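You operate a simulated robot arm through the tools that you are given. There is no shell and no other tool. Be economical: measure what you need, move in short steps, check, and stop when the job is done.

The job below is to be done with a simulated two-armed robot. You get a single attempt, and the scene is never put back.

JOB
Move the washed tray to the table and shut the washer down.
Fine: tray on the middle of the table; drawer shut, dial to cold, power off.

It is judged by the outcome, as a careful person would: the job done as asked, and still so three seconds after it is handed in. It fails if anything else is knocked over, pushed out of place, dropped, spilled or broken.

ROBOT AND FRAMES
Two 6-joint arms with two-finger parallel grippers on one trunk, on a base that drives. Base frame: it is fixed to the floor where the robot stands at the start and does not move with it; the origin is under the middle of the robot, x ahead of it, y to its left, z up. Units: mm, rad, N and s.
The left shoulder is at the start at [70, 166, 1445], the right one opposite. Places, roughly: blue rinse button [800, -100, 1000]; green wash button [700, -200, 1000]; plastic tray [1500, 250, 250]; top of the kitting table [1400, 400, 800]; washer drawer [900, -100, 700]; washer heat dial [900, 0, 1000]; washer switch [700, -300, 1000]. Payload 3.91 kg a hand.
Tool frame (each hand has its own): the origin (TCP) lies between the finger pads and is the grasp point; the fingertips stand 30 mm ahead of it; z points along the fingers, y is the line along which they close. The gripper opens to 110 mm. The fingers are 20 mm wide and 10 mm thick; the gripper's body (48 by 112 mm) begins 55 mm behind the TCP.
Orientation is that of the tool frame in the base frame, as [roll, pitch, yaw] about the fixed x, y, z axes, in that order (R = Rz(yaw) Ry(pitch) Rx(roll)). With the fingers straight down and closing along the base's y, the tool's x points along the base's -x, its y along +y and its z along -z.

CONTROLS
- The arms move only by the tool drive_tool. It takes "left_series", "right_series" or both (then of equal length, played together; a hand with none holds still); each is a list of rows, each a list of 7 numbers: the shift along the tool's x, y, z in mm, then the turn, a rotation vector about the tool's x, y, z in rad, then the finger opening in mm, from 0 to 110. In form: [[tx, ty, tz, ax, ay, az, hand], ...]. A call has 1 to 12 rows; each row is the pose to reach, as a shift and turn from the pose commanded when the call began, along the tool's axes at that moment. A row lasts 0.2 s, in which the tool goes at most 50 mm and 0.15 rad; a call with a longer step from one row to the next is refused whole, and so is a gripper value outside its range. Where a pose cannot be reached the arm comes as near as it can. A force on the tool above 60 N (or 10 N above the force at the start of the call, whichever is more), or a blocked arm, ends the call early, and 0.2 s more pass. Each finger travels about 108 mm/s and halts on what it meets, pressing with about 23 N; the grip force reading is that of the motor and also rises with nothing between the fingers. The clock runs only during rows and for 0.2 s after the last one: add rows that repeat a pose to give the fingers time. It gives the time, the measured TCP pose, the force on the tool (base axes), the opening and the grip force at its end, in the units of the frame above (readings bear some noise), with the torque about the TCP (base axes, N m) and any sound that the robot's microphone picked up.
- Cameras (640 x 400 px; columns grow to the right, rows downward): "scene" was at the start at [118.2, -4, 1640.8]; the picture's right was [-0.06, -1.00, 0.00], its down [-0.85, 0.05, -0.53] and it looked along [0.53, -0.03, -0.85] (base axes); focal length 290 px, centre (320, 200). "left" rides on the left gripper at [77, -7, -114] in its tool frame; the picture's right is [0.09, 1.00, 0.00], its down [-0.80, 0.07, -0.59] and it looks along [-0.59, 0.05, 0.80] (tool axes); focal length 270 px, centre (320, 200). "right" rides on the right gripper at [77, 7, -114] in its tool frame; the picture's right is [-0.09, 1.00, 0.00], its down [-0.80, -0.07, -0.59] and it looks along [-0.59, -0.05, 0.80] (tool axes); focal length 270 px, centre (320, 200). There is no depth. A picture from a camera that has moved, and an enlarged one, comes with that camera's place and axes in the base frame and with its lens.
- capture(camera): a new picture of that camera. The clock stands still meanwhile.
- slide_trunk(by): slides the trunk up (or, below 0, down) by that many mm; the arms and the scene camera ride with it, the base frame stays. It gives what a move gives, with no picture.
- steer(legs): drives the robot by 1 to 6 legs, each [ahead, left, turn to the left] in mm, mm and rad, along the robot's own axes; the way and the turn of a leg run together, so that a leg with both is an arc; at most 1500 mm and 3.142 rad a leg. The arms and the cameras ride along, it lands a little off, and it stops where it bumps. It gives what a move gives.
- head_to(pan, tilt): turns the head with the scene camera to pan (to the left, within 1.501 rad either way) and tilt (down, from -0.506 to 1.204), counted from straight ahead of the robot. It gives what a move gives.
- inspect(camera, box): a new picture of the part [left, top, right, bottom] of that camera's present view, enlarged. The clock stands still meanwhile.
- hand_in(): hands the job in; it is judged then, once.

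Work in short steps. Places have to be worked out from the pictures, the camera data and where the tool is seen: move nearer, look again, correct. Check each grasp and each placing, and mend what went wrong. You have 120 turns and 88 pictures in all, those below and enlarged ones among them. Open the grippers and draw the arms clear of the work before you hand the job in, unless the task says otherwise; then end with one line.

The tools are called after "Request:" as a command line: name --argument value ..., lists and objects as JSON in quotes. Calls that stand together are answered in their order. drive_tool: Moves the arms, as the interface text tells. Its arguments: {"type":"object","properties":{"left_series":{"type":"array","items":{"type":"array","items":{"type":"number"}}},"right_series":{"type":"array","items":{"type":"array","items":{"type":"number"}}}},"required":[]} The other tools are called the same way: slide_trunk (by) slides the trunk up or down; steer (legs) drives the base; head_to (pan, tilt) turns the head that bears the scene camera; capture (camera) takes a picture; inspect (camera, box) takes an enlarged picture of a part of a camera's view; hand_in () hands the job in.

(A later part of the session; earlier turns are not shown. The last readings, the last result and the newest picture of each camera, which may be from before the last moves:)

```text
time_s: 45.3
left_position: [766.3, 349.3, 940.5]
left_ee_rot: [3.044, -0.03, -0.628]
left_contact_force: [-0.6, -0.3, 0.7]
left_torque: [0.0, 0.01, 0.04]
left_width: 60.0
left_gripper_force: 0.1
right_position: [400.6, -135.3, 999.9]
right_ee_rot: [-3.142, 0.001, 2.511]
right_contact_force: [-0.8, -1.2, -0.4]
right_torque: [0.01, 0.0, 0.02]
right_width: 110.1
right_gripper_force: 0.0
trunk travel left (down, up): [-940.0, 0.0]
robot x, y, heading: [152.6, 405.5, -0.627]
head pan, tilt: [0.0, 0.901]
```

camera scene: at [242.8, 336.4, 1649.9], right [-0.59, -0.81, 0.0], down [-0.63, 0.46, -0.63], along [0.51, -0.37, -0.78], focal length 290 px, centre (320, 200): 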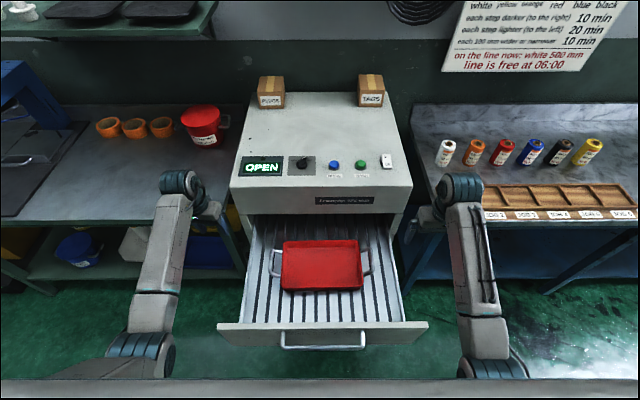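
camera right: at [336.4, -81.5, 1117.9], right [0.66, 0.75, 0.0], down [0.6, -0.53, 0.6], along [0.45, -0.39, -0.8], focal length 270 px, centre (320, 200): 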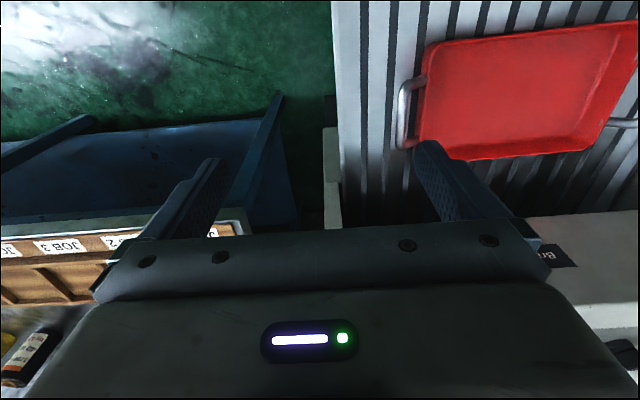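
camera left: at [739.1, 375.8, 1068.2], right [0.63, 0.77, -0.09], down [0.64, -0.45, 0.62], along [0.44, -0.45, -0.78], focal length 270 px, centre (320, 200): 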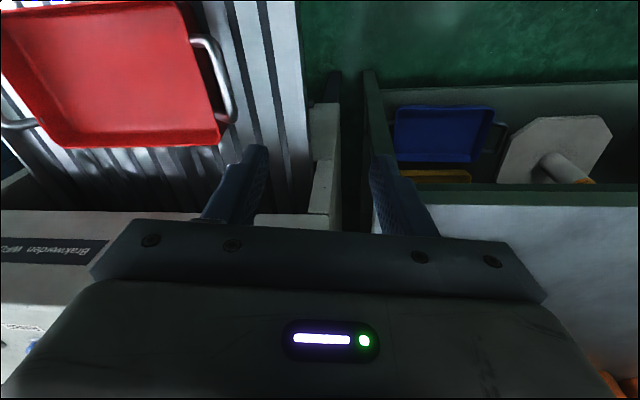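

Both hands can now be aligned. I put the handle bars at (f≈463, left 588) and (f≈462, left 236), z≈740. I bring both hands over the bars with 36 mm openings and look before descending.

Request:
drive_tool --left_series '[[10, 40, 0, 0.05, -0.015, 0, 36], [20, 80, 10, 0.098, -0.03, 0, 36], [35, 115, 35, 0.098, -0.03, 0, 36], [48, 134, 75, 0.098, -0.03, 0, 36], [48, 134, 104, 0.098, -0.03, 0, 36], [48, 134, 104, 0.098, -0.03, 0, 36]]' --right_series '[[-10, 35, 20, 0, 0, 0, 36], [-20, 70, 45, 0, 0, 0, 36], [-35, 100, 75, 0, 0, 0, 36], [-50, 110, 115, 0, 0, 0, 36], [-58, 110, 150, 0, 0, 0, 36], [-58, 110, 150, 0, 0, 0, 36]]'

Request:
capture --camera "left"

Request:
capture --camera "right"

```text
time_s: 46.7
left_position: [784.6, 305.2, 852.5]
left_ee_rot: [2.998, -0.012, -0.626]
left_contact_force: [0.1, -0.9, -0.2]
left_torque: [0.02, 0.0, 0.05]
left_width: 36.0
left_gripper_force: 0.0
left hand out of reach, approached as far as the arm can: row 1, 2, 3, 4, 5, 6
right_position: [511.3, -81.9, 847.9]
right_ee_rot: [-3.142, 0.0, 2.512]
right_contact_force: [0.2, 0.1, 0.1]
right_torque: [0.01, 0.0, -0.03]
right_width: 36.0
right_gripper_force: 0.1
trunk travel left (down, up): [-940.0, 0.0]
robot x, y, heading: [151.2, 404.2, -0.632]
head pan, tilt: [0.0, 0.901]
```

```text
58 pictures are left
camera left: at [859.1, 279.5, 966.3], right [-0.51, -0.85, 0.14], down [-0.65, 0.49, 0.59], along [-0.57, 0.21, -0.8], focal length 270 px, centre (320, 200)
```

left: 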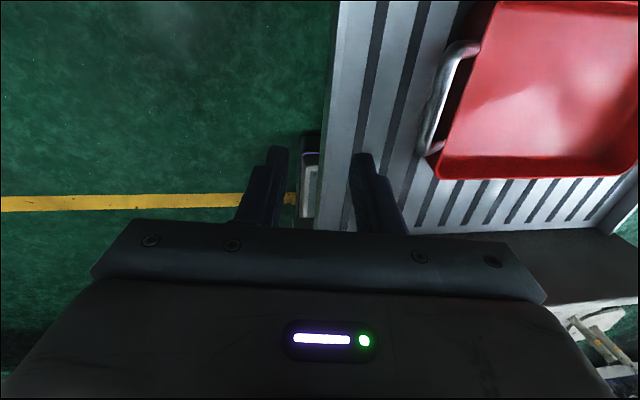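

```text
57 pictures are left
camera right: at [454.5, -31.1, 962.7], right [0.66, 0.75, 0.0], down [0.61, -0.53, 0.59], along [0.45, -0.39, -0.8], focal length 270 px, centre (320, 200)
```

right: 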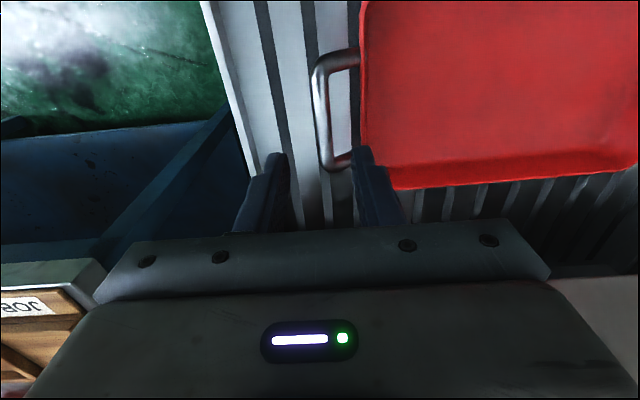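

The left arm is still limited in a flipped wrist configuration. I look at the arm shape closely.

Request:
inspect --camera "scene" --box '[100, 150, 330, 390]'

Request:
inspect --camera "scene" --box '[330, 150, 560, 390]'

```text
1.67 times, centred on (215, 270) of scene
camera zoom: at [252.4, 332.2, 1649.0], right [-0.59, -0.81, 0.0], down [-0.63, 0.46, -0.62], along [0.5, -0.37, -0.78], focal length 484 px, centre (495, 83)
```

zoom: 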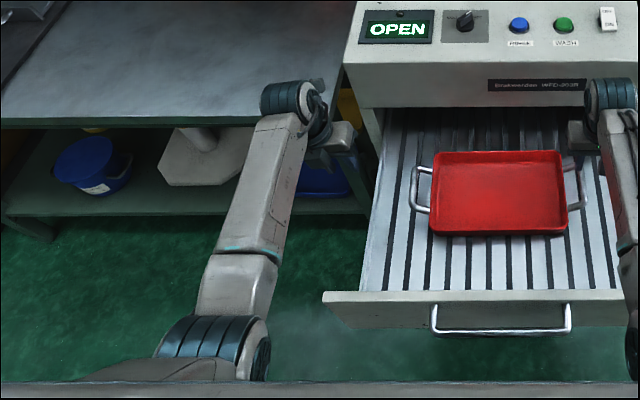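

```text
1.67 times, centred on (445, 270) of scene
camera zoom: at [252.4, 332.2, 1649.0], right [-0.59, -0.81, 0.0], down [-0.63, 0.46, -0.62], along [0.5, -0.37, -0.78], focal length 484 px, centre (112, 83)
```

zoom: 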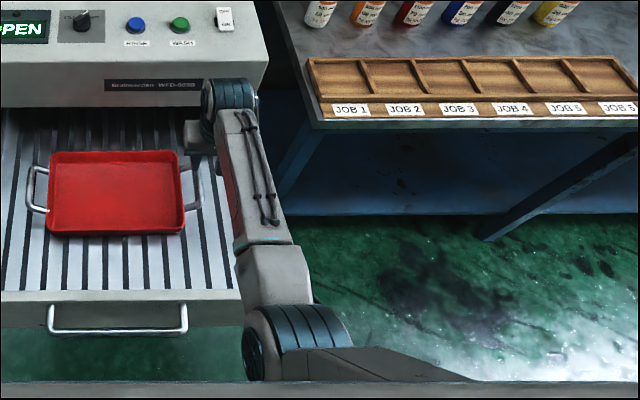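

The forearm-roll joint is wound up (flipped wrist). To unwind it safely I raise the right hand and back the robot away. Then I'll swing the left tool up past the forearm line and rotate it back about the forearm axis.

Request:
drive_tool --right_series '[[0, 0, -50, 0, 0, 0, 36], [0, 0, -100, 0, 0, 0, 36], [0, 0, -150, 0, 0, 0, 36]]' --left_series '[[0, 0, -30, 0, 0, 0, 36], [0, 0, -60, 0, 0, 0, 36], [0, 0, -90, 0, 0, 0, 36]]'

Request:
steer --legs '[[-380, 0, 0]]'

Request:
drive_tool --left_series '[[28, 0, -2, 0, 0.149, 0, 36], [56, 0, -8, 0, 0.298, 0, 36], [82, 0, -19, 0, 0.447, 0, 36], [107, 0, -33, 0, 0.596, 0, 36], [129, 0, -50, 0, 0.745, 0, 36], [148, 0, -71, 0, 0.894, 0, 36], [164, 0, -94, 0, 1.043, 0, 36], [177, 0, -120, 0, 1.192, 0, 36], [185, 0, -147, 0, 1.341, 0, 36], [189, 0, -175, 0, 1.49, 0, 36], [190, 0, -203, 0, 1.639, 0, 36], [186, 0, -231, 0, 1.788, 0, 36]]'

Request:
capture --camera "scene"

```text
time_s: 47.5
left_position: [788.6, 317.9, 947.6]
left_ee_rot: [2.999, -0.011, -0.626]
left_contact_force: [-0.5, 0.2, -0.6]
left_torque: [0.01, -0.01, 0.03]
left_width: 35.8
left_gripper_force: 0.1
right_position: [513.9, -82.7, 999.4]
right_ee_rot: [-3.141, -0.001, 2.511]
right_contact_force: [0.1, -0.6, 0.1]
right_torque: [0.03, -0.01, 0.02]
right_width: 36.2
right_gripper_force: 0.0
trunk travel left (down, up): [-940.0, 0.0]
robot x, y, heading: [154.8, 402.5, -0.626]
head pan, tilt: [0.0, 0.901]
```

```text
time_s: 50.0
left_position: [468.2, 552.8, 947.3]
left_ee_rot: [3.0, -0.011, -0.626]
left_contact_force: [-0.4, 0.3, 0.0]
left_torque: [0.01, 0.01, -0.05]
left_width: 36.2
left_gripper_force: 0.1
right_position: [193.4, 152.1, 999.0]
right_ee_rot: [3.141, -0.003, 2.514]
right_contact_force: [-0.3, -0.4, -0.2]
right_torque: [0.01, -0.01, 0.03]
right_width: 36.1
right_gripper_force: 0.0
trunk travel left (down, up): [-940.0, 0.0]
robot x, y, heading: [-170.1, 640.1, -0.628]
head pan, tilt: [0.0, 0.901]
```

```text
time_s: 52.6
left_position: [638.6, 469.4, 1168.3]
left_ee_rot: [0.62, -1.33, 1.886]
left_contact_force: [-0.7, 0.8, -0.9]
left_torque: [0.01, 0.0, -0.03]
left_width: 36.1
left_gripper_force: 0.0
left hand out of reach, approached as far as the arm can: row 12
right_position: [191.8, 151.9, 999.7]
right_ee_rot: [3.141, -0.003, 2.515]
right_contact_force: [-1.4, 0.7, -0.2]
right_torque: [-0.03, 0.0, 0.01]
right_width: 36.1
right_gripper_force: 0.2
trunk travel left (down, up): [-940.0, 0.0]
robot x, y, heading: [-169.6, 641.8, -0.631]
head pan, tilt: [0.0, 0.901]
```

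```text
54 pictures are left
camera scene: at [-67.6, 565.4, 1648.9], right [-0.59, -0.81, 0.0], down [-0.63, 0.46, -0.62], along [0.5, -0.37, -0.78], focal length 290 px, centre (320, 200)
```

scene: 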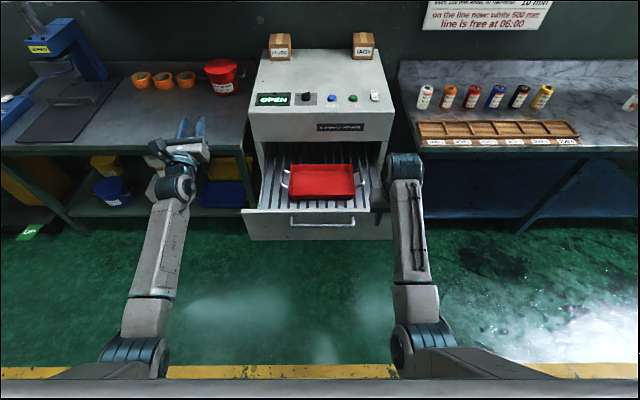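

The tool now points forward ~11° up, only just past the forearm line. I lower the hand 200 mm at this orientation so the forearm slopes down and the margin from singularity grows.

Request:
drive_tool --left_series '[[-39, -6, -8, 0, 0, 0, 36], [-78, -11, -16, 0, 0, 0, 36], [-117, -17, -24, 0, 0, 0, 36], [-156, -22, -32, 0, 0, 0, 36], [-194, -28, -39, 0, 0, 0, 36]]'

Request:
inspect --camera "scene" --box '[70, 100, 270, 390]'

```text
time_s: 53.8
left_position: [614.4, 474.5, 1007.8]
left_ee_rot: [0.678, -1.313, 1.934]
left_contact_force: [0.7, 0.5, 0.3]
left_torque: [-0.03, 0.01, 0.06]
left_width: 36.1
left_gripper_force: 0.1
left hand out of reach, approached as far as the arm can: row 2, 3, 4, 5
right_position: [191.4, 151.5, 999.7]
right_ee_rot: [3.14, -0.003, 2.512]
right_contact_force: [-0.6, -0.3, 0.5]
right_torque: [-0.05, 0.02, 0.0]
right_width: 36.2
right_gripper_force: 0.0
trunk travel left (down, up): [-940.0, 0.0]
robot x, y, heading: [-170.8, 639.6, -0.629]
head pan, tilt: [0.0, 0.901]
```

```text
1.38 times, centred on (170, 245) of scene
camera zoom: at [-67.1, 565.0, 1648.8], right [-0.59, -0.81, 0.0], down [-0.63, 0.46, -0.62], along [0.5, -0.36, -0.78], focal length 401 px, centre (527, 138)
```

zoom: 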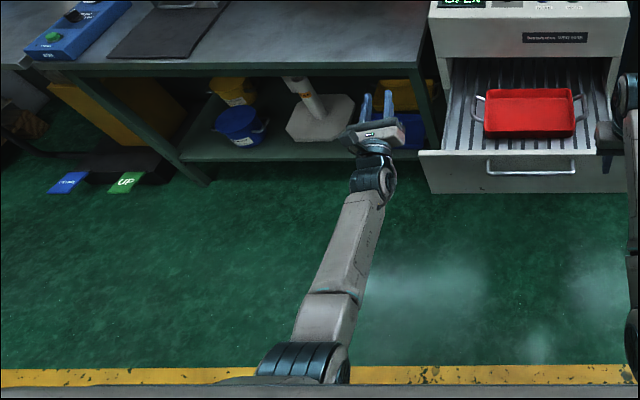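

The margin is now ~0.55 rad. I rotate the tool about the forearm axis via the left side, the first half of a half-turn, keeping the wrist in place.

Request:
drive_tool --left_series '[[2.8, -13.6, -0.5, 0.07, 0.019, -0.125, 36], [4, -27.3, -2, 0.141, 0.039, -0.251, 36], [3.3, -40.9, -4.5, 0.211, 0.058, -0.376, 36], [0.9, -54.2, -7.9, 0.282, 0.078, -0.501, 36], [-3.2, -66.7, -12.1, 0.352, 0.097, -0.626, 36], [-8.9, -78.4, -17.1, 0.423, 0.117, -0.752, 36], [-16, -88.8, -22.8, 0.493, 0.136, -0.877, 36], [-24.6, -97.8, -29, 0.564, 0.155, -1.002, 36], [-34.2, -105.3, -35.5, 0.634, 0.175, -1.128, 36], [-44.9, -111, -42.4, 0.705, 0.194, -1.253, 36], [-56.2, -114.8, -49.4, 0.775, 0.214, -1.378, 36], [-68.1, -116.7, -56.3, 0.846, 0.233, -1.503, 36]]'

Request:
inspect --camera "scene" --box '[70, 100, 270, 390]'

```text
time_s: 56.4
left_position: [632.5, 580.1, 909.3]
left_ee_rot: [1.887, 0.147, 1.719]
left_contact_force: [-0.6, 0.3, -0.6]
left_torque: [0.0, 0.01, 0.0]
left_width: 36.0
left_gripper_force: 0.1
right_position: [191.5, 153.0, 998.1]
right_ee_rot: [3.142, -0.002, 2.514]
right_contact_force: [-0.3, 0.9, 1.1]
right_torque: [-0.01, 0.01, 0.0]
right_width: 36.0
right_gripper_force: 0.0
trunk travel left (down, up): [-940.0, 0.0]
robot x, y, heading: [-174.4, 638.4, -0.626]
head pan, tilt: [0.0, 0.901]
```

```text
1.38 times, centred on (170, 245) of scene
camera zoom: at [-67.9, 565.2, 1648.9], right [-0.59, -0.81, 0.0], down [-0.63, 0.46, -0.62], along [0.5, -0.36, -0.78], focal length 401 px, centre (527, 138)
```

zoom: 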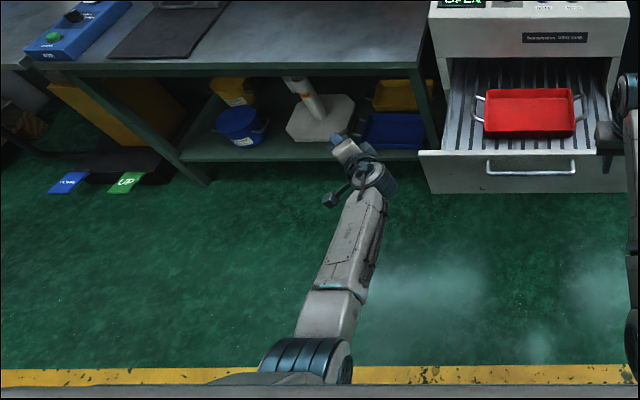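

The joint unwinds freely. I continue the rest of the half-turn.

Request:
drive_tool --left_series '[[2.8, -13.6, -0.5, 0.07, 0.019, -0.125, 36], [4, -27.3, -2, 0.141, 0.039, -0.251, 36], [3.3, -40.9, -4.5, 0.211, 0.058, -0.376, 36], [0.9, -54.2, -7.9, 0.282, 0.078, -0.501, 36], [-3.2, -66.7, -12.1, 0.352, 0.097, -0.626, 36], [-8.9, -78.4, -17.1, 0.423, 0.117, -0.752, 36], [-16, -88.8, -22.8, 0.493, 0.136, -0.877, 36], [-24.6, -97.8, -29, 0.564, 0.155, -1.002, 36], [-34.2, -105.3, -35.5, 0.634, 0.175, -1.128, 36], [-44.9, -111, -42.4, 0.705, 0.194, -1.253, 36]]'

Request:
inspect --camera "scene" --box '[70, 100, 270, 390]'

```text
time_s: 58.6
left_position: [568.1, 512.5, 825.0]
left_ee_rot: [-2.979, 0.705, 2.975]
left_contact_force: [-0.6, -1.0, -0.5]
left_torque: [0.03, 0.01, 0.03]
left_width: 36.3
left_gripper_force: 0.0
right_position: [191.7, 151.4, 998.6]
right_ee_rot: [-3.14, 0.0, 2.512]
right_contact_force: [0.3, -0.8, 0.5]
right_torque: [-0.02, 0.02, 0.05]
right_width: 36.0
right_gripper_force: 0.1
trunk travel left (down, up): [-940.0, 0.0]
robot x, y, heading: [-168.8, 639.9, -0.626]
head pan, tilt: [0.0, 0.901]
```

```text
1.38 times, centred on (170, 245) of scene
camera zoom: at [-68.0, 565.4, 1648.9], right [-0.59, -0.81, 0.0], down [-0.63, 0.46, -0.62], along [0.5, -0.36, -0.78], focal length 401 px, centre (527, 138)
```

zoom: 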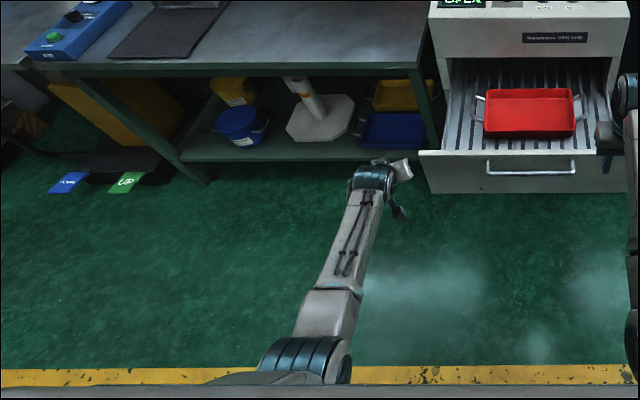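

Unwound: the cables are on top again as at the start. Now I straighten the hand to fingers-down and raise it.

Request:
drive_tool --left_series '[[-16, -3, -19, 0.002, 0.121, 0.064, 36], [-32, -6, -38, 0.003, 0.242, 0.128, 36], [-48, -9, -56, 0.005, 0.363, 0.192, 36], [-65, -12, -75, 0.007, 0.483, 0.256, 36], [-81, -15, -94, 0.008, 0.604, 0.32, 36], [-97, -18, -113, 0.01, 0.725, 0.384, 36], [-97, -18, -113, 0.01, 0.725, 0.384, 36]]'

```text
time_s: 60.2
left_position: [566.4, 512.9, 975.1]
left_ee_rot: [3.139, -0.004, 2.513]
left_contact_force: [-0.2, -0.4, 0.4]
left_torque: [0.0, 0.0, -0.03]
left_width: 35.7
left_gripper_force: 0.0
right_position: [192.5, 152.3, 1000.0]
right_ee_rot: [3.141, 0.0, 2.513]
right_contact_force: [0.1, 0.2, 0.1]
right_torque: [-0.01, 0.03, -0.01]
right_width: 35.9
right_gripper_force: 0.0
trunk travel left (down, up): [-940.0, 0.0]
robot x, y, heading: [-171.4, 637.9, -0.626]
head pan, tilt: [0.0, 0.901]
```

Fully recovered. I bring the left hand to its station (mirror of the right) and drive forward over the tray again.

Request:
drive_tool --left_series '[[24, -40, 0, 0, 0, 0, 36], [48, -80, 0, 0, 0, 0, 36], [72, -120, 0, 0, 0, 0, 36], [92, -158, 0, 0, 0, 0, 36], [92, -158, 0, 0, 0, 0, 36]]'

Request:
steer --legs '[[397, 0, 0]]'

Request:
drive_tool --left_series '[[0, 0, 40, 0, 0, 0, 36], [0, 0, 80, 0, 0, 0, 36], [0, 0, 120, 0, 0, 0, 36], [0, 0, 145, 0, 0, 0, 36], [0, 0, 145, 0, 0, 0, 36]]' --right_series '[[0, 0, 45, 0, 0, 0, 36], [0, 0, 90, 0, 0, 0, 36], [0, 0, 135, 0, 0, 0, 36], [0, 0, 170, 0, 0, 0, 36], [0, 0, 170, 0, 0, 0, 36]]'

Request:
capture --camera "left"

Request:
capture --camera "right"

```text
time_s: 61.4
left_position: [395.9, 438.9, 971.5]
left_ee_rot: [3.14, 0.0, 2.513]
left_contact_force: [0.3, 0.4, -0.2]
left_torque: [-0.01, 0.01, -0.01]
left_width: 36.0
left_gripper_force: 0.1
right_position: [192.2, 151.9, 999.3]
right_ee_rot: [3.141, -0.003, 2.514]
right_contact_force: [-0.2, -0.6, -0.2]
right_torque: [0.0, 0.02, 0.02]
right_width: 35.8
right_gripper_force: 0.1
trunk travel left (down, up): [-940.0, 0.0]
robot x, y, heading: [-170.1, 636.8, -0.628]
head pan, tilt: [0.0, 0.901]
```

```text
time_s: 63.9
left_position: [719.5, 208.7, 974.0]
left_ee_rot: [3.14, -0.003, 2.517]
left_contact_force: [-0.9, -0.3, -0.2]
left_torque: [-0.01, -0.03, 0.04]
left_width: 35.8
left_gripper_force: 0.0
right_position: [515.5, -79.0, 999.6]
right_ee_rot: [3.142, 0.001, 2.518]
right_contact_force: [-0.9, 0.8, 0.0]
right_torque: [0.01, -0.05, 0.0]
right_width: 36.1
right_gripper_force: 0.1
trunk travel left (down, up): [-940.0, 0.0]
robot x, y, heading: [155.6, 407.1, -0.622]
head pan, tilt: [0.0, 0.901]
```

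```text
time_s: 65.1
left_position: [721.1, 208.5, 829.3]
left_ee_rot: [3.14, -0.002, 2.518]
left_contact_force: [0.4, 0.4, 0.2]
left_torque: [-0.02, 0.02, -0.01]
left_width: 36.0
left_gripper_force: 0.1
right_position: [516.2, -81.3, 829.9]
right_ee_rot: [3.141, 0.001, 2.518]
right_contact_force: [0.2, 0.4, 0.4]
right_torque: [-0.02, -0.02, -0.02]
right_width: 36.1
right_gripper_force: 0.2
trunk travel left (down, up): [-940.0, 0.0]
robot x, y, heading: [158.6, 405.5, -0.629]
head pan, tilt: [0.0, 0.901]
```

```text
50 pictures are left
camera left: at [655.6, 248.2, 944.8], right [0.51, 0.86, 0.0], down [0.69, -0.41, 0.59], along [0.51, -0.3, -0.81], focal length 270 px, centre (320, 200)
```

left: 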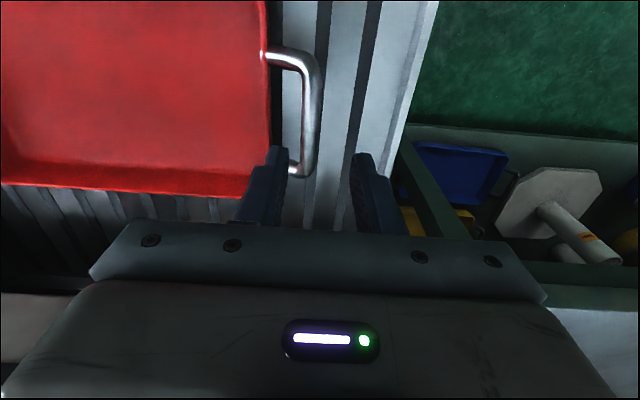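

```text
49 pictures are left
camera right: at [459.6, -31.0, 945.1], right [0.65, 0.76, 0.0], down [0.61, -0.52, 0.59], along [0.45, -0.39, -0.8], focal length 270 px, centre (320, 200)
```

right: 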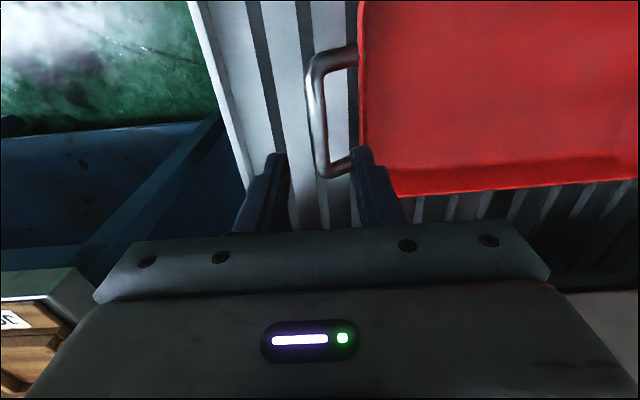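

In the tool frames the left bar is at y≈-7 and the right at y≈-2, both x≈+8, with ~34 mm between bar and tray wall. I centre both hands with 30 mm opening and descend to z≈752.

Request:
drive_tool --left_series '[[7, -7, 0, 0, 0, 0, 30], [7, -7, 20, 0, 0, 0, 30], [7, -7, 40, 0, 0, 0, 30], [7, -7, 60, 0, 0, 0, 30], [7, -7, 77, 0, 0, 0, 30], [7, -7, 77, 0, 0, 0, 30]]' --right_series '[[7, -2, 0, 0, 0, 0, 30], [7, -2, 20, 0, 0, 0, 30], [7, -2, 40, 0, 0, 0, 30], [7, -2, 60, 0, 0, 0, 30], [7, -2, 77, 0, 0, 0, 30], [7, -2, 77, 0, 0, 0, 30]]'

Request:
capture --camera "left"

Request:
capture --camera "right"

```text
time_s: 66.5
left_position: [711.7, 207.7, 750.5]
left_ee_rot: [3.139, -0.002, 2.517]
left_contact_force: [-0.4, -0.1, -0.7]
left_torque: [0.01, 0.0, -0.02]
left_width: 30.3
left_gripper_force: 0.0
right_position: [510.4, -76.7, 750.6]
right_ee_rot: [-3.141, -0.002, 2.519]
right_contact_force: [0.3, 0.0, -0.2]
right_torque: [-0.04, -0.03, 0.01]
right_width: 30.1
right_gripper_force: 0.1
trunk travel left (down, up): [-940.0, 0.0]
robot x, y, heading: [156.4, 402.9, -0.62]
head pan, tilt: [0.0, 0.901]
```

```text
48 pictures are left
camera left: at [645.2, 246.3, 865.2], right [0.51, 0.86, 0.0], down [0.69, -0.41, 0.59], along [0.51, -0.3, -0.81], focal length 270 px, centre (320, 200)
```

left: 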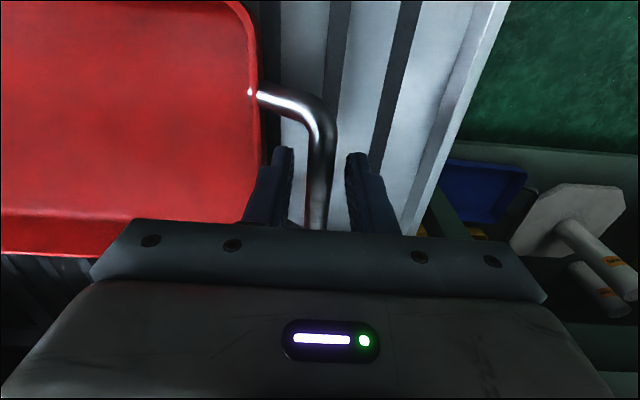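

```text
47 pictures are left
camera right: at [452.7, -25.9, 866.0], right [0.65, 0.76, 0.0], down [0.61, -0.53, 0.59], along [0.45, -0.39, -0.8], focal length 270 px, centre (320, 200)
```

right: 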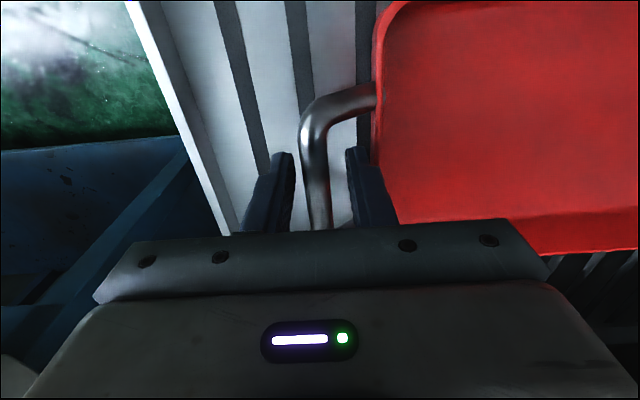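

Both bars lie between the finger pairs. I close both hands.

Request:
drive_tool --left_series '[[0, 0, 0, 0, 0, 0, 15], [0, 0, 0, 0, 0, 0, 0], [0, 0, 0, 0, 0, 0, 0], [0, 0, 0, 0, 0, 0, 0]]' --right_series '[[0, 0, 0, 0, 0, 0, 15], [0, 0, 0, 0, 0, 0, 0], [0, 0, 0, 0, 0, 0, 0], [0, 0, 0, 0, 0, 0, 0]]'

```text
time_s: 67.5
left_position: [710.6, 206.7, 751.5]
left_ee_rot: [3.14, -0.002, 2.519]
left_contact_force: [0.9, 1.2, 0.9]
left_torque: [-0.01, 0.01, 0.46]
left_width: 14.6
left_gripper_force: 22.8
right_position: [509.3, -76.9, 750.7]
right_ee_rot: [-3.141, 0.0, 2.519]
right_contact_force: [-2.0, -1.1, 1.6]
right_torque: [-0.03, 0.0, -0.06]
right_width: 14.5
right_gripper_force: 22.6
trunk travel left (down, up): [-940.0, 0.0]
robot x, y, heading: [159.8, 403.4, -0.623]
head pan, tilt: [0.0, 0.901]
```

Both hands hold the bars (14.5 mm). I lift slowly together.

Request:
drive_tool --left_series '[[0, 0, -10, 0, 0, 0, 0], [0, 0, -25, 0, 0, 0, 0], [0, 0, -50, 0, 0, 0, 0], [0, 0, -80, 0, 0, 0, 0], [0, 0, -110, 0, 0, 0, 0], [0, 0, -140, 0, 0, 0, 0], [0, 0, -170, 0, 0, 0, 0], [0, 0, -200, 0, 0, 0, 0], [0, 0, -200, 0, 0, 0, 0]]' --right_series '[[0, 0, -10, 0, 0, 0, 0], [0, 0, -25, 0, 0, 0, 0], [0, 0, -50, 0, 0, 0, 0], [0, 0, -80, 0, 0, 0, 0], [0, 0, -110, 0, 0, 0, 0], [0, 0, -140, 0, 0, 0, 0], [0, 0, -170, 0, 0, 0, 0], [0, 0, -200, 0, 0, 0, 0], [0, 0, -200, 0, 0, 0, 0]]'

Request:
capture --camera "scene"

```text
time_s: 69.5
left_position: [711.9, 205.5, 951.8]
left_ee_rot: [3.136, -0.003, 2.52]
left_contact_force: [13.5, 15.0, -2.5]
left_torque: [0.31, -0.13, 0.46]
left_width: 14.7
left_gripper_force: 22.4
right_position: [512.9, -79.2, 949.6]
right_ee_rot: [-3.136, -0.003, 2.516]
right_contact_force: [-11.8, -14.7, -3.2]
right_torque: [-0.27, 0.19, 0.09]
right_width: 14.4
right_gripper_force: 23.3
trunk travel left (down, up): [-940.0, 0.0]
robot x, y, heading: [157.2, 404.6, -0.622]
head pan, tilt: [0.0, 0.901]
```

```text
46 pictures are left
camera scene: at [257.3, 331.2, 1648.7], right [-0.58, -0.81, 0.0], down [-0.64, 0.46, -0.62], along [0.5, -0.36, -0.78], focal length 290 px, centre (320, 200)
```

scene: 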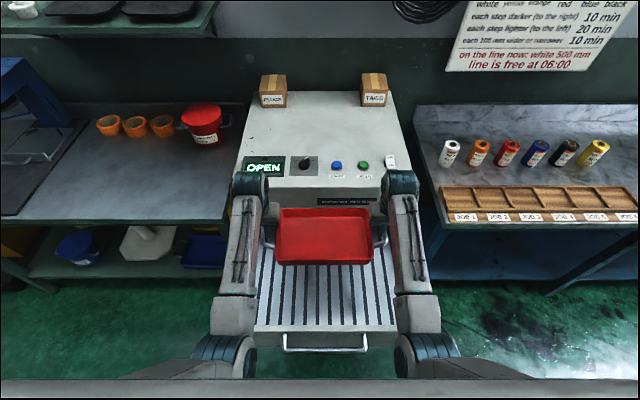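

The tray is lifted level in both hands. I back away from the drawer and pan the head to study the table before choosing the target spot.

Request:
steer --legs '[[-350, 0, 0]]'

Request:
head_to --pan 0.75 --tilt 0.6

Request:
capture --camera "scene"

```text
time_s: 71.7
left_position: [434.1, 402.9, 951.4]
left_ee_rot: [3.136, -0.004, 2.518]
left_contact_force: [20.5, 25.8, -2.0]
left_torque: [0.41, -0.28, 0.46]
left_width: 14.9
left_gripper_force: 23.0
right_position: [233.4, 120.5, 948.0]
right_ee_rot: [-3.135, -0.003, 2.514]
right_contact_force: [-19.6, -25.2, -2.0]
right_torque: [-0.39, 0.33, 0.08]
right_width: 14.7
right_gripper_force: 23.0
trunk travel left (down, up): [-940.0, 0.0]
robot x, y, heading: [-124.4, 605.6, -0.627]
head pan, tilt: [0.0, 0.901]
```

```text
time_s: 72.8
left_position: [432.0, 403.5, 951.5]
left_ee_rot: [3.136, -0.003, 2.516]
left_contact_force: [2.5, 0.4, -2.3]
left_torque: [-0.04, -0.09, 0.45]
left_width: 14.5
left_gripper_force: 23.2
right_position: [232.4, 118.8, 949.3]
right_ee_rot: [-3.136, -0.001, 2.515]
right_contact_force: [-2.9, -1.0, -2.2]
right_torque: [0.08, 0.17, 0.09]
right_width: 14.2
right_gripper_force: 23.1
trunk travel left (down, up): [-940.0, 0.0]
robot x, y, heading: [-118.8, 602.8, -0.625]
head pan, tilt: [0.75, 0.6]
```

```text
45 pictures are left
camera scene: at [5.8, 586.2, 1673.5], right [0.12, -0.99, 0.0], down [-0.56, -0.07, -0.82], along [0.82, 0.1, -0.57], focal length 290 px, centre (320, 200)
```

scene: 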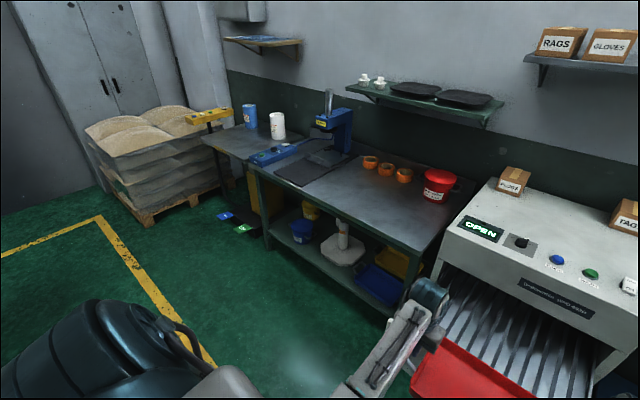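

The table spans roughly f≈560–1220 and left≈793–1908, so its centre is near f≈895, left≈1350. A mat starts at left≈1470. I drive left about 880 mm, then look again from in front of the table.

Request:
steer --legs '[[0, 885, 0]]'

Request:
head_to --pan 0.0 --tilt 0.75

Request:
capture --camera "scene"

```text
time_s: 77.5
left_position: [948.9, 1156.1, 951.0]
left_ee_rot: [3.137, -0.002, 2.554]
left_contact_force: [5.6, 5.0, -2.5]
left_torque: [0.07, -0.11, 0.47]
left_width: 15.1
left_gripper_force: 22.7
right_position: [760.7, 864.1, 949.1]
right_ee_rot: [-3.136, -0.001, 2.549]
right_contact_force: [-3.9, -5.2, -1.9]
right_torque: [-0.05, 0.12, 0.12]
right_width: 14.3
right_gripper_force: 23.0
trunk travel left (down, up): [-940.0, 0.0]
robot x, y, heading: [387.6, 1339.2, -0.592]
head pan, tilt: [0.75, 0.6]
```

```text
time_s: 78.6
left_position: [949.8, 1156.3, 951.2]
left_ee_rot: [3.138, -0.002, 2.554]
left_contact_force: [0.9, -0.3, -1.5]
left_torque: [-0.12, -0.09, 0.5]
left_width: 14.4
left_gripper_force: 22.7
right_position: [760.2, 865.4, 950.0]
right_ee_rot: [-3.135, -0.001, 2.55]
right_contact_force: [-1.4, 0.2, -2.3]
right_torque: [0.07, 0.13, 0.12]
right_width: 14.8
right_gripper_force: 23.1
trunk travel left (down, up): [-940.0, 0.0]
robot x, y, heading: [387.3, 1340.2, -0.588]
head pan, tilt: [0.0, 0.75]
```

```text
44 pictures are left
camera scene: at [497.4, 1263.5, 1660.7], right [-0.56, -0.83, 0.0], down [-0.57, 0.38, -0.73], along [0.61, -0.41, -0.68], focal length 290 px, centre (320, 200)
```

scene: 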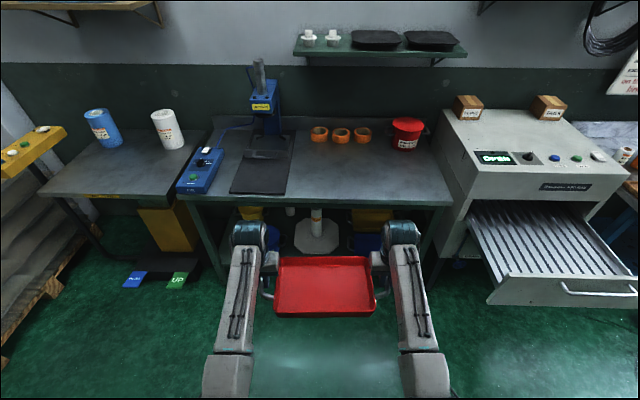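

The robot is centred on the table (table centre col ≈317, tray col ≈323). I zoom in on the mat/press near where the left hand will come down.

Request:
inspect --camera "scene" --box '[170, 60, 450, 235]'

```text
2.29 times, centred on (310, 148) of scene
camera zoom: at [497.4, 1263.5, 1660.7], right [-0.56, -0.83, 0.0], down [-0.57, 0.38, -0.73], along [0.61, -0.41, -0.68], focal length 664 px, centre (343, 320)
```

zoom: 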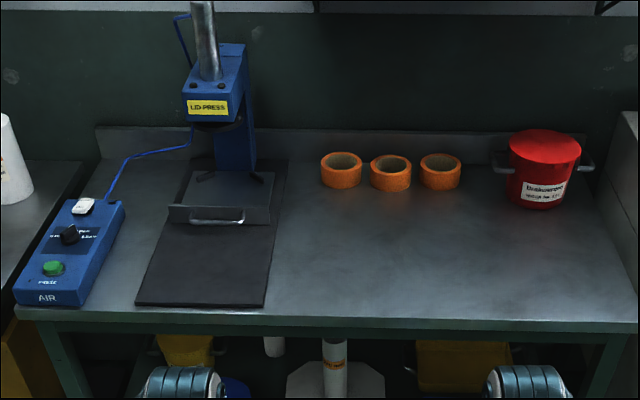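

The lid-press plate lies just left of the table middle. I'll aim the tray slightly right and front of exact centre so the left hand clears the plate. I square up to the table and drive in part way.

Request:
steer --legs '[[0, 0, -0.035], [0, 35, 0], [550, 0, 0]]'

Request:
capture --camera "scene"

```text
time_s: 82.7
left_position: [1430.3, 845.2, 952.6]
left_ee_rot: [3.136, -0.003, 2.533]
left_contact_force: [2.0, -0.1, -2.5]
left_torque: [-0.05, -0.01, 0.5]
left_width: 14.8
left_gripper_force: 22.8
right_position: [1234.2, 558.4, 950.9]
right_ee_rot: [-3.137, 0.002, 2.531]
right_contact_force: [-1.9, -0.3, -2.5]
right_torque: [0.02, 0.03, 0.1]
right_width: 14.6
right_gripper_force: 22.7
trunk travel left (down, up): [-940.0, 0.0]
robot x, y, heading: [873.7, 1037.7, -0.611]
head pan, tilt: [0.0, 0.75]
```

```text
42 pictures are left
camera scene: at [979.0, 961.6, 1660.9], right [-0.57, -0.82, 0.0], down [-0.56, 0.39, -0.73], along [0.6, -0.42, -0.68], focal length 290 px, centre (320, 200)
```

scene: 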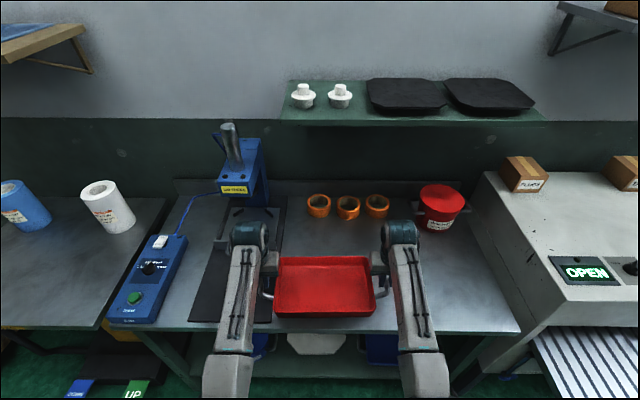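

Good alignment. I drive 145 mm further and leave the rest to the arms.

Request:
steer --legs '[[145, 0, 0]]'

Request:
drive_tool --left_series '[[-15, 0, 10, 0, 0, 0, 0], [-30, 0, 25, 0, 0, 0, 0], [-46, 0, 40, 0, 0, 0, 0], [-46, 0, 50, 0, 0, 0, 0], [-46, 0, 50, 0, 0, 0, 0]]' --right_series '[[-15, 0, 10, 0, 0, 0, 0], [-30, 0, 25, 0, 0, 0, 0], [-46, 0, 40, 0, 0, 0, 0], [-46, 0, 50, 0, 0, 0, 0], [-46, 0, 50, 0, 0, 0, 0]]'

Request:
capture --camera "scene"

Request:
capture --camera "left"

```text
time_s: 84.1
left_position: [1551.7, 764.4, 951.9]
left_ee_rot: [3.135, 0.0, 2.54]
left_contact_force: [1.4, -1.2, -1.3]
left_torque: [-0.1, -0.12, 0.46]
left_width: 14.6
left_gripper_force: 22.5
right_position: [1357.6, 475.9, 951.2]
right_ee_rot: [-3.135, 0.0, 2.535]
right_contact_force: [-1.7, 2.8, -1.9]
right_torque: [0.14, 0.15, 0.09]
right_width: 14.6
right_gripper_force: 23.0
trunk travel left (down, up): [-940.0, 0.0]
robot x, y, heading: [997.9, 951.5, -0.602]
head pan, tilt: [0.0, 0.75]
```

```text
time_s: 85.3
left_position: [1590.5, 737.5, 902.5]
left_ee_rot: [3.139, -0.001, 2.539]
left_contact_force: [-4.6, -10.2, -2.5]
left_torque: [-0.25, -0.06, 0.49]
left_width: 14.7
left_gripper_force: 22.9
right_position: [1397.2, 448.4, 900.8]
right_ee_rot: [-3.137, -0.004, 2.536]
right_contact_force: [5.2, 11.2, -1.8]
right_torque: [0.24, 0.13, 0.19]
right_width: 14.7
right_gripper_force: 22.5
trunk travel left (down, up): [-940.0, 0.0]
robot x, y, heading: [993.1, 950.1, -0.606]
head pan, tilt: [0.0, 0.75]
```

```text
41 pictures are left
camera scene: at [1102.0, 877.3, 1660.9], right [-0.57, -0.82, 0.0], down [-0.56, 0.39, -0.73], along [0.6, -0.42, -0.68], focal length 290 px, centre (320, 200)
```

scene: 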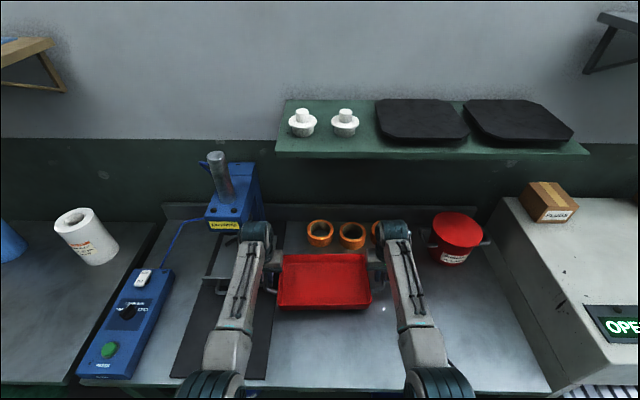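

```text
40 pictures are left
camera left: at [1524.0, 775.5, 1016.3], right [0.49, 0.87, 0.0], down [0.7, -0.4, 0.59], along [0.52, -0.29, -0.8], focal length 270 px, centre (320, 200)
```

left: 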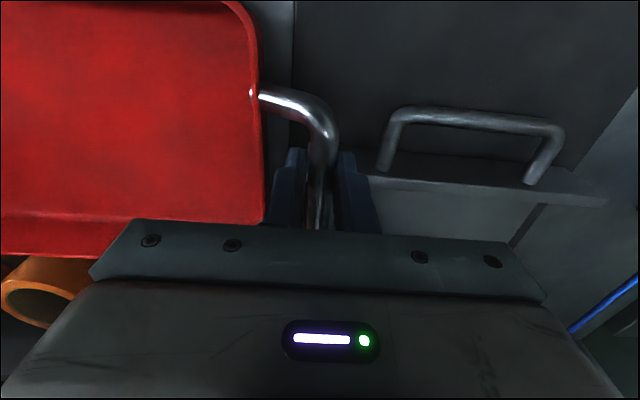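

The press plate's front edge is just ahead-left of the left fingers. I shift the tray 25 mm right and 10 mm back for clearance, and lower part way.

Request:
drive_tool --left_series '[[5, -13, 0, 0, 0, 0, 0], [10, -26, 0, 0, 0, 0, 0], [10, -26, 10, 0, 0, 0, 0], [10, -26, 20, 0, 0, 0, 0], [10, -26, 20, 0, 0, 0, 0]]' --right_series '[[5, -12, 0, 0, 0, 0, 0], [10, -24, 0, 0, 0, 0, 0], [10, -24, 10, 0, 0, 0, 0], [10, -24, 20, 0, 0, 0, 0], [10, -24, 20, 0, 0, 0, 0]]'

Request:
capture --camera "left"

```text
time_s: 86.5
left_position: [1567.7, 721.3, 882.1]
left_ee_rot: [3.133, -0.004, 2.541]
left_contact_force: [1.1, -1.4, -1.4]
left_torque: [0.14, 0.15, 0.43]
left_width: 14.6
left_gripper_force: 23.3
right_position: [1374.3, 432.6, 877.9]
right_ee_rot: [-3.135, 0.0, 2.535]
right_contact_force: [-0.3, 1.1, -2.0]
right_torque: [-0.04, -0.14, 0.08]
right_width: 14.7
right_gripper_force: 22.3
trunk travel left (down, up): [-940.0, 0.0]
robot x, y, heading: [994.6, 951.5, -0.609]
head pan, tilt: [0.0, 0.75]
```

```text
39 pictures are left
camera left: at [1501.4, 758.7, 996.1], right [0.49, 0.87, 0.01], down [0.7, -0.4, 0.59], along [0.52, -0.29, -0.81], focal length 270 px, centre (320, 200)
```

left: 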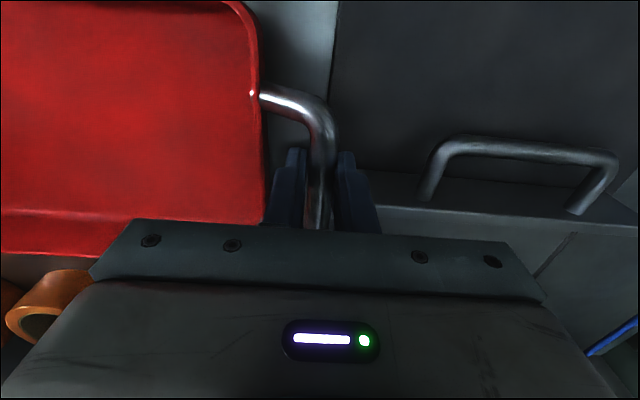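

Clear now. I lower gently in small steps and watch the vertical force for contact.

Request:
drive_tool --left_series '[[0, 0, 8, 0, 0, 0, 0], [0, 0, 16, 0, 0, 0, 0], [0, 0, 22, 0, 0, 0, 0], [0, 0, 22, 0, 0, 0, 0]]' --right_series '[[0, 0, 8, 0, 0, 0, 0], [0, 0, 16, 0, 0, 0, 0], [0, 0, 22, 0, 0, 0, 0], [0, 0, 22, 0, 0, 0, 0]]'

Request:
drive_tool --left_series '[[0, 0, 4, 0, 0, 0, 0], [0, 0, 8, 0, 0, 0, 0], [0, 0, 8, 0, 0, 0, 0]]' --right_series '[[0, 0, 4, 0, 0, 0, 0], [0, 0, 8, 0, 0, 0, 0], [0, 0, 8, 0, 0, 0, 0]]'

```text
time_s: 87.5
left_position: [1565.4, 723.0, 862.4]
left_ee_rot: [3.137, 0.002, 2.541]
left_contact_force: [1.4, 1.9, 18.8]
left_torque: [0.14, 0.19, 0.46]
left_width: 15.0
left_gripper_force: 22.6
right_position: [1372.6, 435.9, 860.0]
right_ee_rot: [-3.137, 0.001, 2.536]
right_contact_force: [-0.9, -4.1, 19.0]
right_torque: [0.1, 0.17, 0.06]
right_width: 14.7
right_gripper_force: 22.6
trunk travel left (down, up): [-940.0, 0.0]
robot x, y, heading: [995.6, 954.0, -0.607]
head pan, tilt: [0.0, 0.75]
```

```text
time_s: 88.3
left_position: [1565.6, 723.0, 855.2]
left_ee_rot: [3.137, 0.0, 2.539]
left_contact_force: [1.4, 2.0, 19.1]
left_torque: [0.01, 0.04, 0.47]
left_width: 14.6
left_gripper_force: 23.2
right_position: [1371.7, 436.1, 853.6]
right_ee_rot: [-3.137, 0.004, 2.538]
right_contact_force: [-2.8, -5.8, 20.1]
right_torque: [-0.05, -0.15, 0.05]
right_width: 14.5
right_gripper_force: 23.0
trunk travel left (down, up): [-940.0, 0.0]
robot x, y, heading: [995.8, 952.5, -0.601]
head pan, tilt: [0.0, 0.75]
```

Both hands carry ~19 N upward: the tray rests on the table. I open the fingers modestly and look.

Request:
drive_tool --left_series '[[0, 0, -3, 0, 0, 0, 22], [0, 0, -3, 0, 0, 0, 28], [0, 0, -3, 0, 0, 0, 28]]' --right_series '[[0, 0, -3, 0, 0, 0, 22], [0, 0, -3, 0, 0, 0, 28], [0, 0, -3, 0, 0, 0, 28]]'

Request:
capture --camera "left"

Request:
capture --camera "right"

```text
time_s: 89.1
left_position: [1569.6, 722.4, 855.4]
left_ee_rot: [3.136, -0.004, 2.54]
left_contact_force: [-0.2, 0.0, 0.2]
left_torque: [-0.02, 0.01, 0.01]
left_width: 28.0
left_gripper_force: 0.0
right_position: [1374.4, 435.3, 853.6]
right_ee_rot: [-3.138, -0.005, 2.537]
right_contact_force: [0.4, -0.6, 0.4]
right_torque: [0.01, 0.0, 0.01]
right_width: 28.1
right_gripper_force: 0.1
trunk travel left (down, up): [-940.0, 0.0]
robot x, y, heading: [991.8, 950.1, -0.604]
head pan, tilt: [0.0, 0.75]
```

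```text
38 pictures are left
camera left: at [1503.2, 759.6, 969.6], right [0.49, 0.87, 0.01], down [0.7, -0.4, 0.59], along [0.52, -0.29, -0.81], focal length 270 px, centre (320, 200)
```

left: 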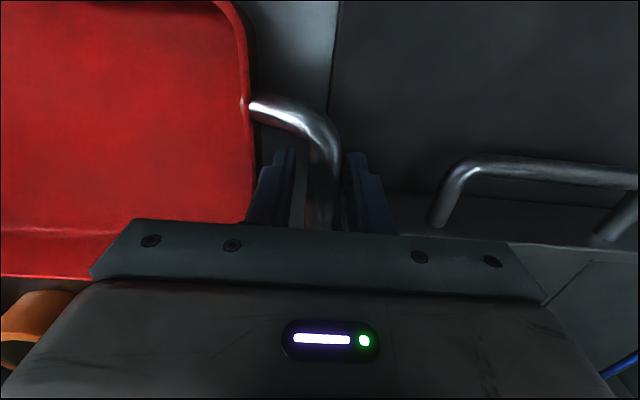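

```text
37 pictures are left
camera right: at [1317.6, 484.3, 969.0], right [0.64, 0.77, -0.01], down [0.62, -0.51, 0.59], along [0.45, -0.38, -0.81], focal length 270 px, centre (320, 200)
```

right: 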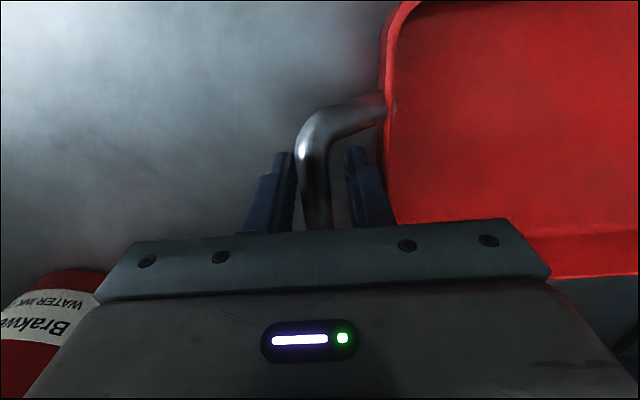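

Released cleanly with zero force. I raise both hands straight up, back the base off, and check the tray.

Request:
drive_tool --left_series '[[0, 0, -20, 0, 0, 0, 28], [0, 0, -45, 0, 0, 0, 28], [0, 0, -80, 0, 0, 0, 28], [0, 0, -115, 0, 0, 0, 28], [0, 0, -145, 0, 0, 0, 28]]' --right_series '[[0, 0, -20, 0, 0, 0, 28], [0, 0, -45, 0, 0, 0, 28], [0, 0, -80, 0, 0, 0, 28], [0, 0, -115, 0, 0, 0, 28], [0, 0, -145, 0, 0, 0, 28]]'

Request:
steer --legs '[[-600, 0, 0]]'

Request:
capture --camera "scene"

```text
time_s: 90.3
left_position: [1569.5, 724.5, 999.1]
left_ee_rot: [3.136, -0.001, 2.538]
left_contact_force: [-0.4, -0.6, -0.1]
left_torque: [-0.04, -0.01, -0.03]
left_width: 28.2
left_gripper_force: 0.0
right_position: [1374.9, 435.4, 994.2]
right_ee_rot: [-3.137, 0.0, 2.537]
right_contact_force: [-0.5, -0.4, -0.4]
right_torque: [-0.01, -0.03, -0.01]
right_width: 27.9
right_gripper_force: 0.0
trunk travel left (down, up): [-940.0, 0.0]
robot x, y, heading: [994.2, 951.6, -0.6]
head pan, tilt: [0.0, 0.75]
```

```text
time_s: 93.6
left_position: [1084.3, 1059.8, 996.9]
left_ee_rot: [3.135, -0.004, 2.548]
left_contact_force: [-0.3, 0.2, 0.4]
left_torque: [-0.02, 0.03, 0.01]
left_width: 28.2
left_gripper_force: 0.1
right_position: [893.3, 769.9, 993.9]
right_ee_rot: [-3.135, -0.002, 2.545]
right_contact_force: [0.2, 0.2, 0.6]
right_torque: [-0.01, -0.01, -0.02]
right_width: 28.5
right_gripper_force: 0.0
trunk travel left (down, up): [-940.0, 0.0]
robot x, y, heading: [511.3, 1286.6, -0.595]
head pan, tilt: [0.0, 0.75]
```

```text
36 pictures are left
camera scene: at [617.1, 1209.5, 1660.6], right [-0.56, -0.83, 0.0], down [-0.57, 0.38, -0.73], along [0.6, -0.41, -0.68], focal length 290 px, centre (320, 200)
```

scene: 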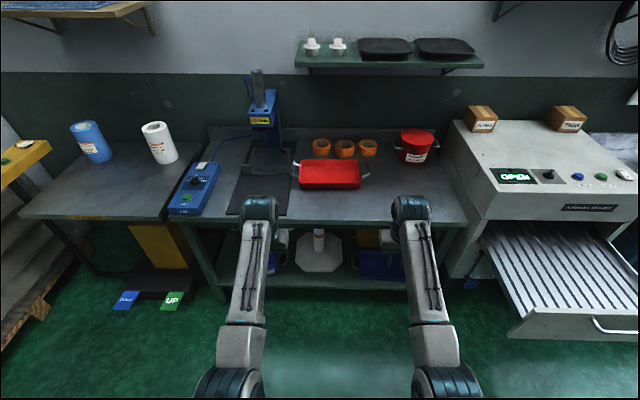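

The tray stands in the middle of the table and nothing else is disturbed. I drive back in front of the washer to close the drawer.

Request:
steer --legs '[[0, 0, -0.032], [-90, -520, 0], [0, -520, 0]]'

Request:
capture --camera "scene"

```text
time_s: 99.8
left_position: [375.1, 231.8, 998.2]
left_ee_rot: [3.136, -0.001, 2.509]
left_contact_force: [-0.4, 0.2, -0.4]
left_torque: [0.01, 0.0, -0.02]
left_width: 28.1
left_gripper_force: 0.0
right_position: [171.4, -51.0, 994.6]
right_ee_rot: [-3.135, -0.001, 2.503]
right_contact_force: [0.2, 0.0, -1.4]
right_torque: [0.0, 0.02, 0.02]
right_width: 28.2
right_gripper_force: 0.0
trunk travel left (down, up): [-940.0, 0.0]
robot x, y, heading: [-193.6, 478.9, -0.636]
head pan, tilt: [0.0, 0.75]
```

```text
35 pictures are left
camera scene: at [-85.8, 400.9, 1660.8], right [-0.59, -0.8, 0.0], down [-0.55, 0.4, -0.73], along [0.59, -0.43, -0.68], focal length 290 px, centre (320, 200)
```

scene: 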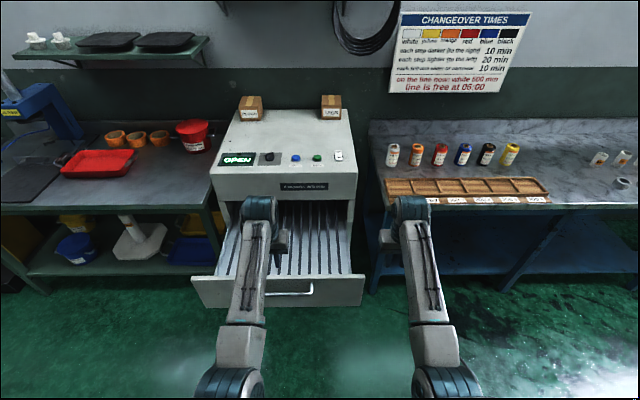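

The left hand is right above the handle bar. I close it, step back 60 mm, and lower it in front of the bar to push.

Request:
drive_tool --left_series '[[30, 0, 0, 0, 0, 0, 10], [60, 0, 0, 0, 0, 0, 0], [60, 0, 45, 0, 0, 0, 0], [60, 0, 90, 0, 0, 0, 0], [60, 0, 135, 0, 0, 0, 0], [60, 0, 175, 0, 0, 0, 0], [60, 0, 200, 0, 0, 0, 0], [60, 0, 200, 0, 0, 0, 0]]'

Request:
capture --camera "left"

```text
time_s: 101.6
left_position: [327.9, 268.4, 795.3]
left_ee_rot: [3.136, -0.001, 2.508]
left_contact_force: [0.0, 0.3, 0.0]
left_torque: [-0.03, 0.02, 0.04]
left_width: 0.0
left_gripper_force: 23.2
right_position: [171.1, -50.1, 994.9]
right_ee_rot: [-3.136, -0.002, 2.504]
right_contact_force: [-0.4, -0.5, 0.1]
right_torque: [-0.01, 0.04, 0.0]
right_width: 28.3
right_gripper_force: 0.1
trunk travel left (down, up): [-940.0, 0.0]
robot x, y, heading: [-196.8, 474.9, -0.638]
head pan, tilt: [0.0, 0.75]
```

```text
34 pictures are left
camera left: at [263.7, 308.5, 911.3], right [0.52, 0.85, 0.01], down [0.69, -0.42, 0.59], along [0.51, -0.3, -0.8], focal length 270 px, centre (320, 200)
```

left: 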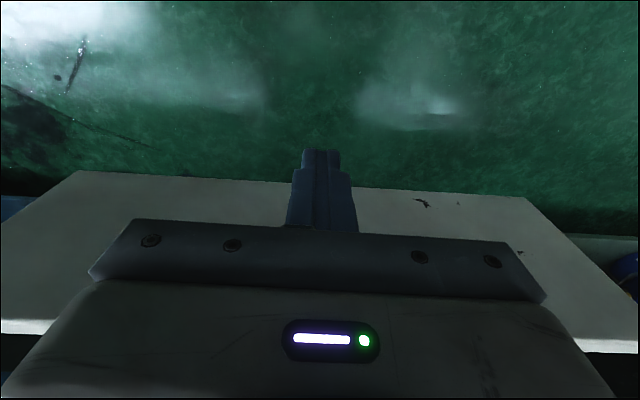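

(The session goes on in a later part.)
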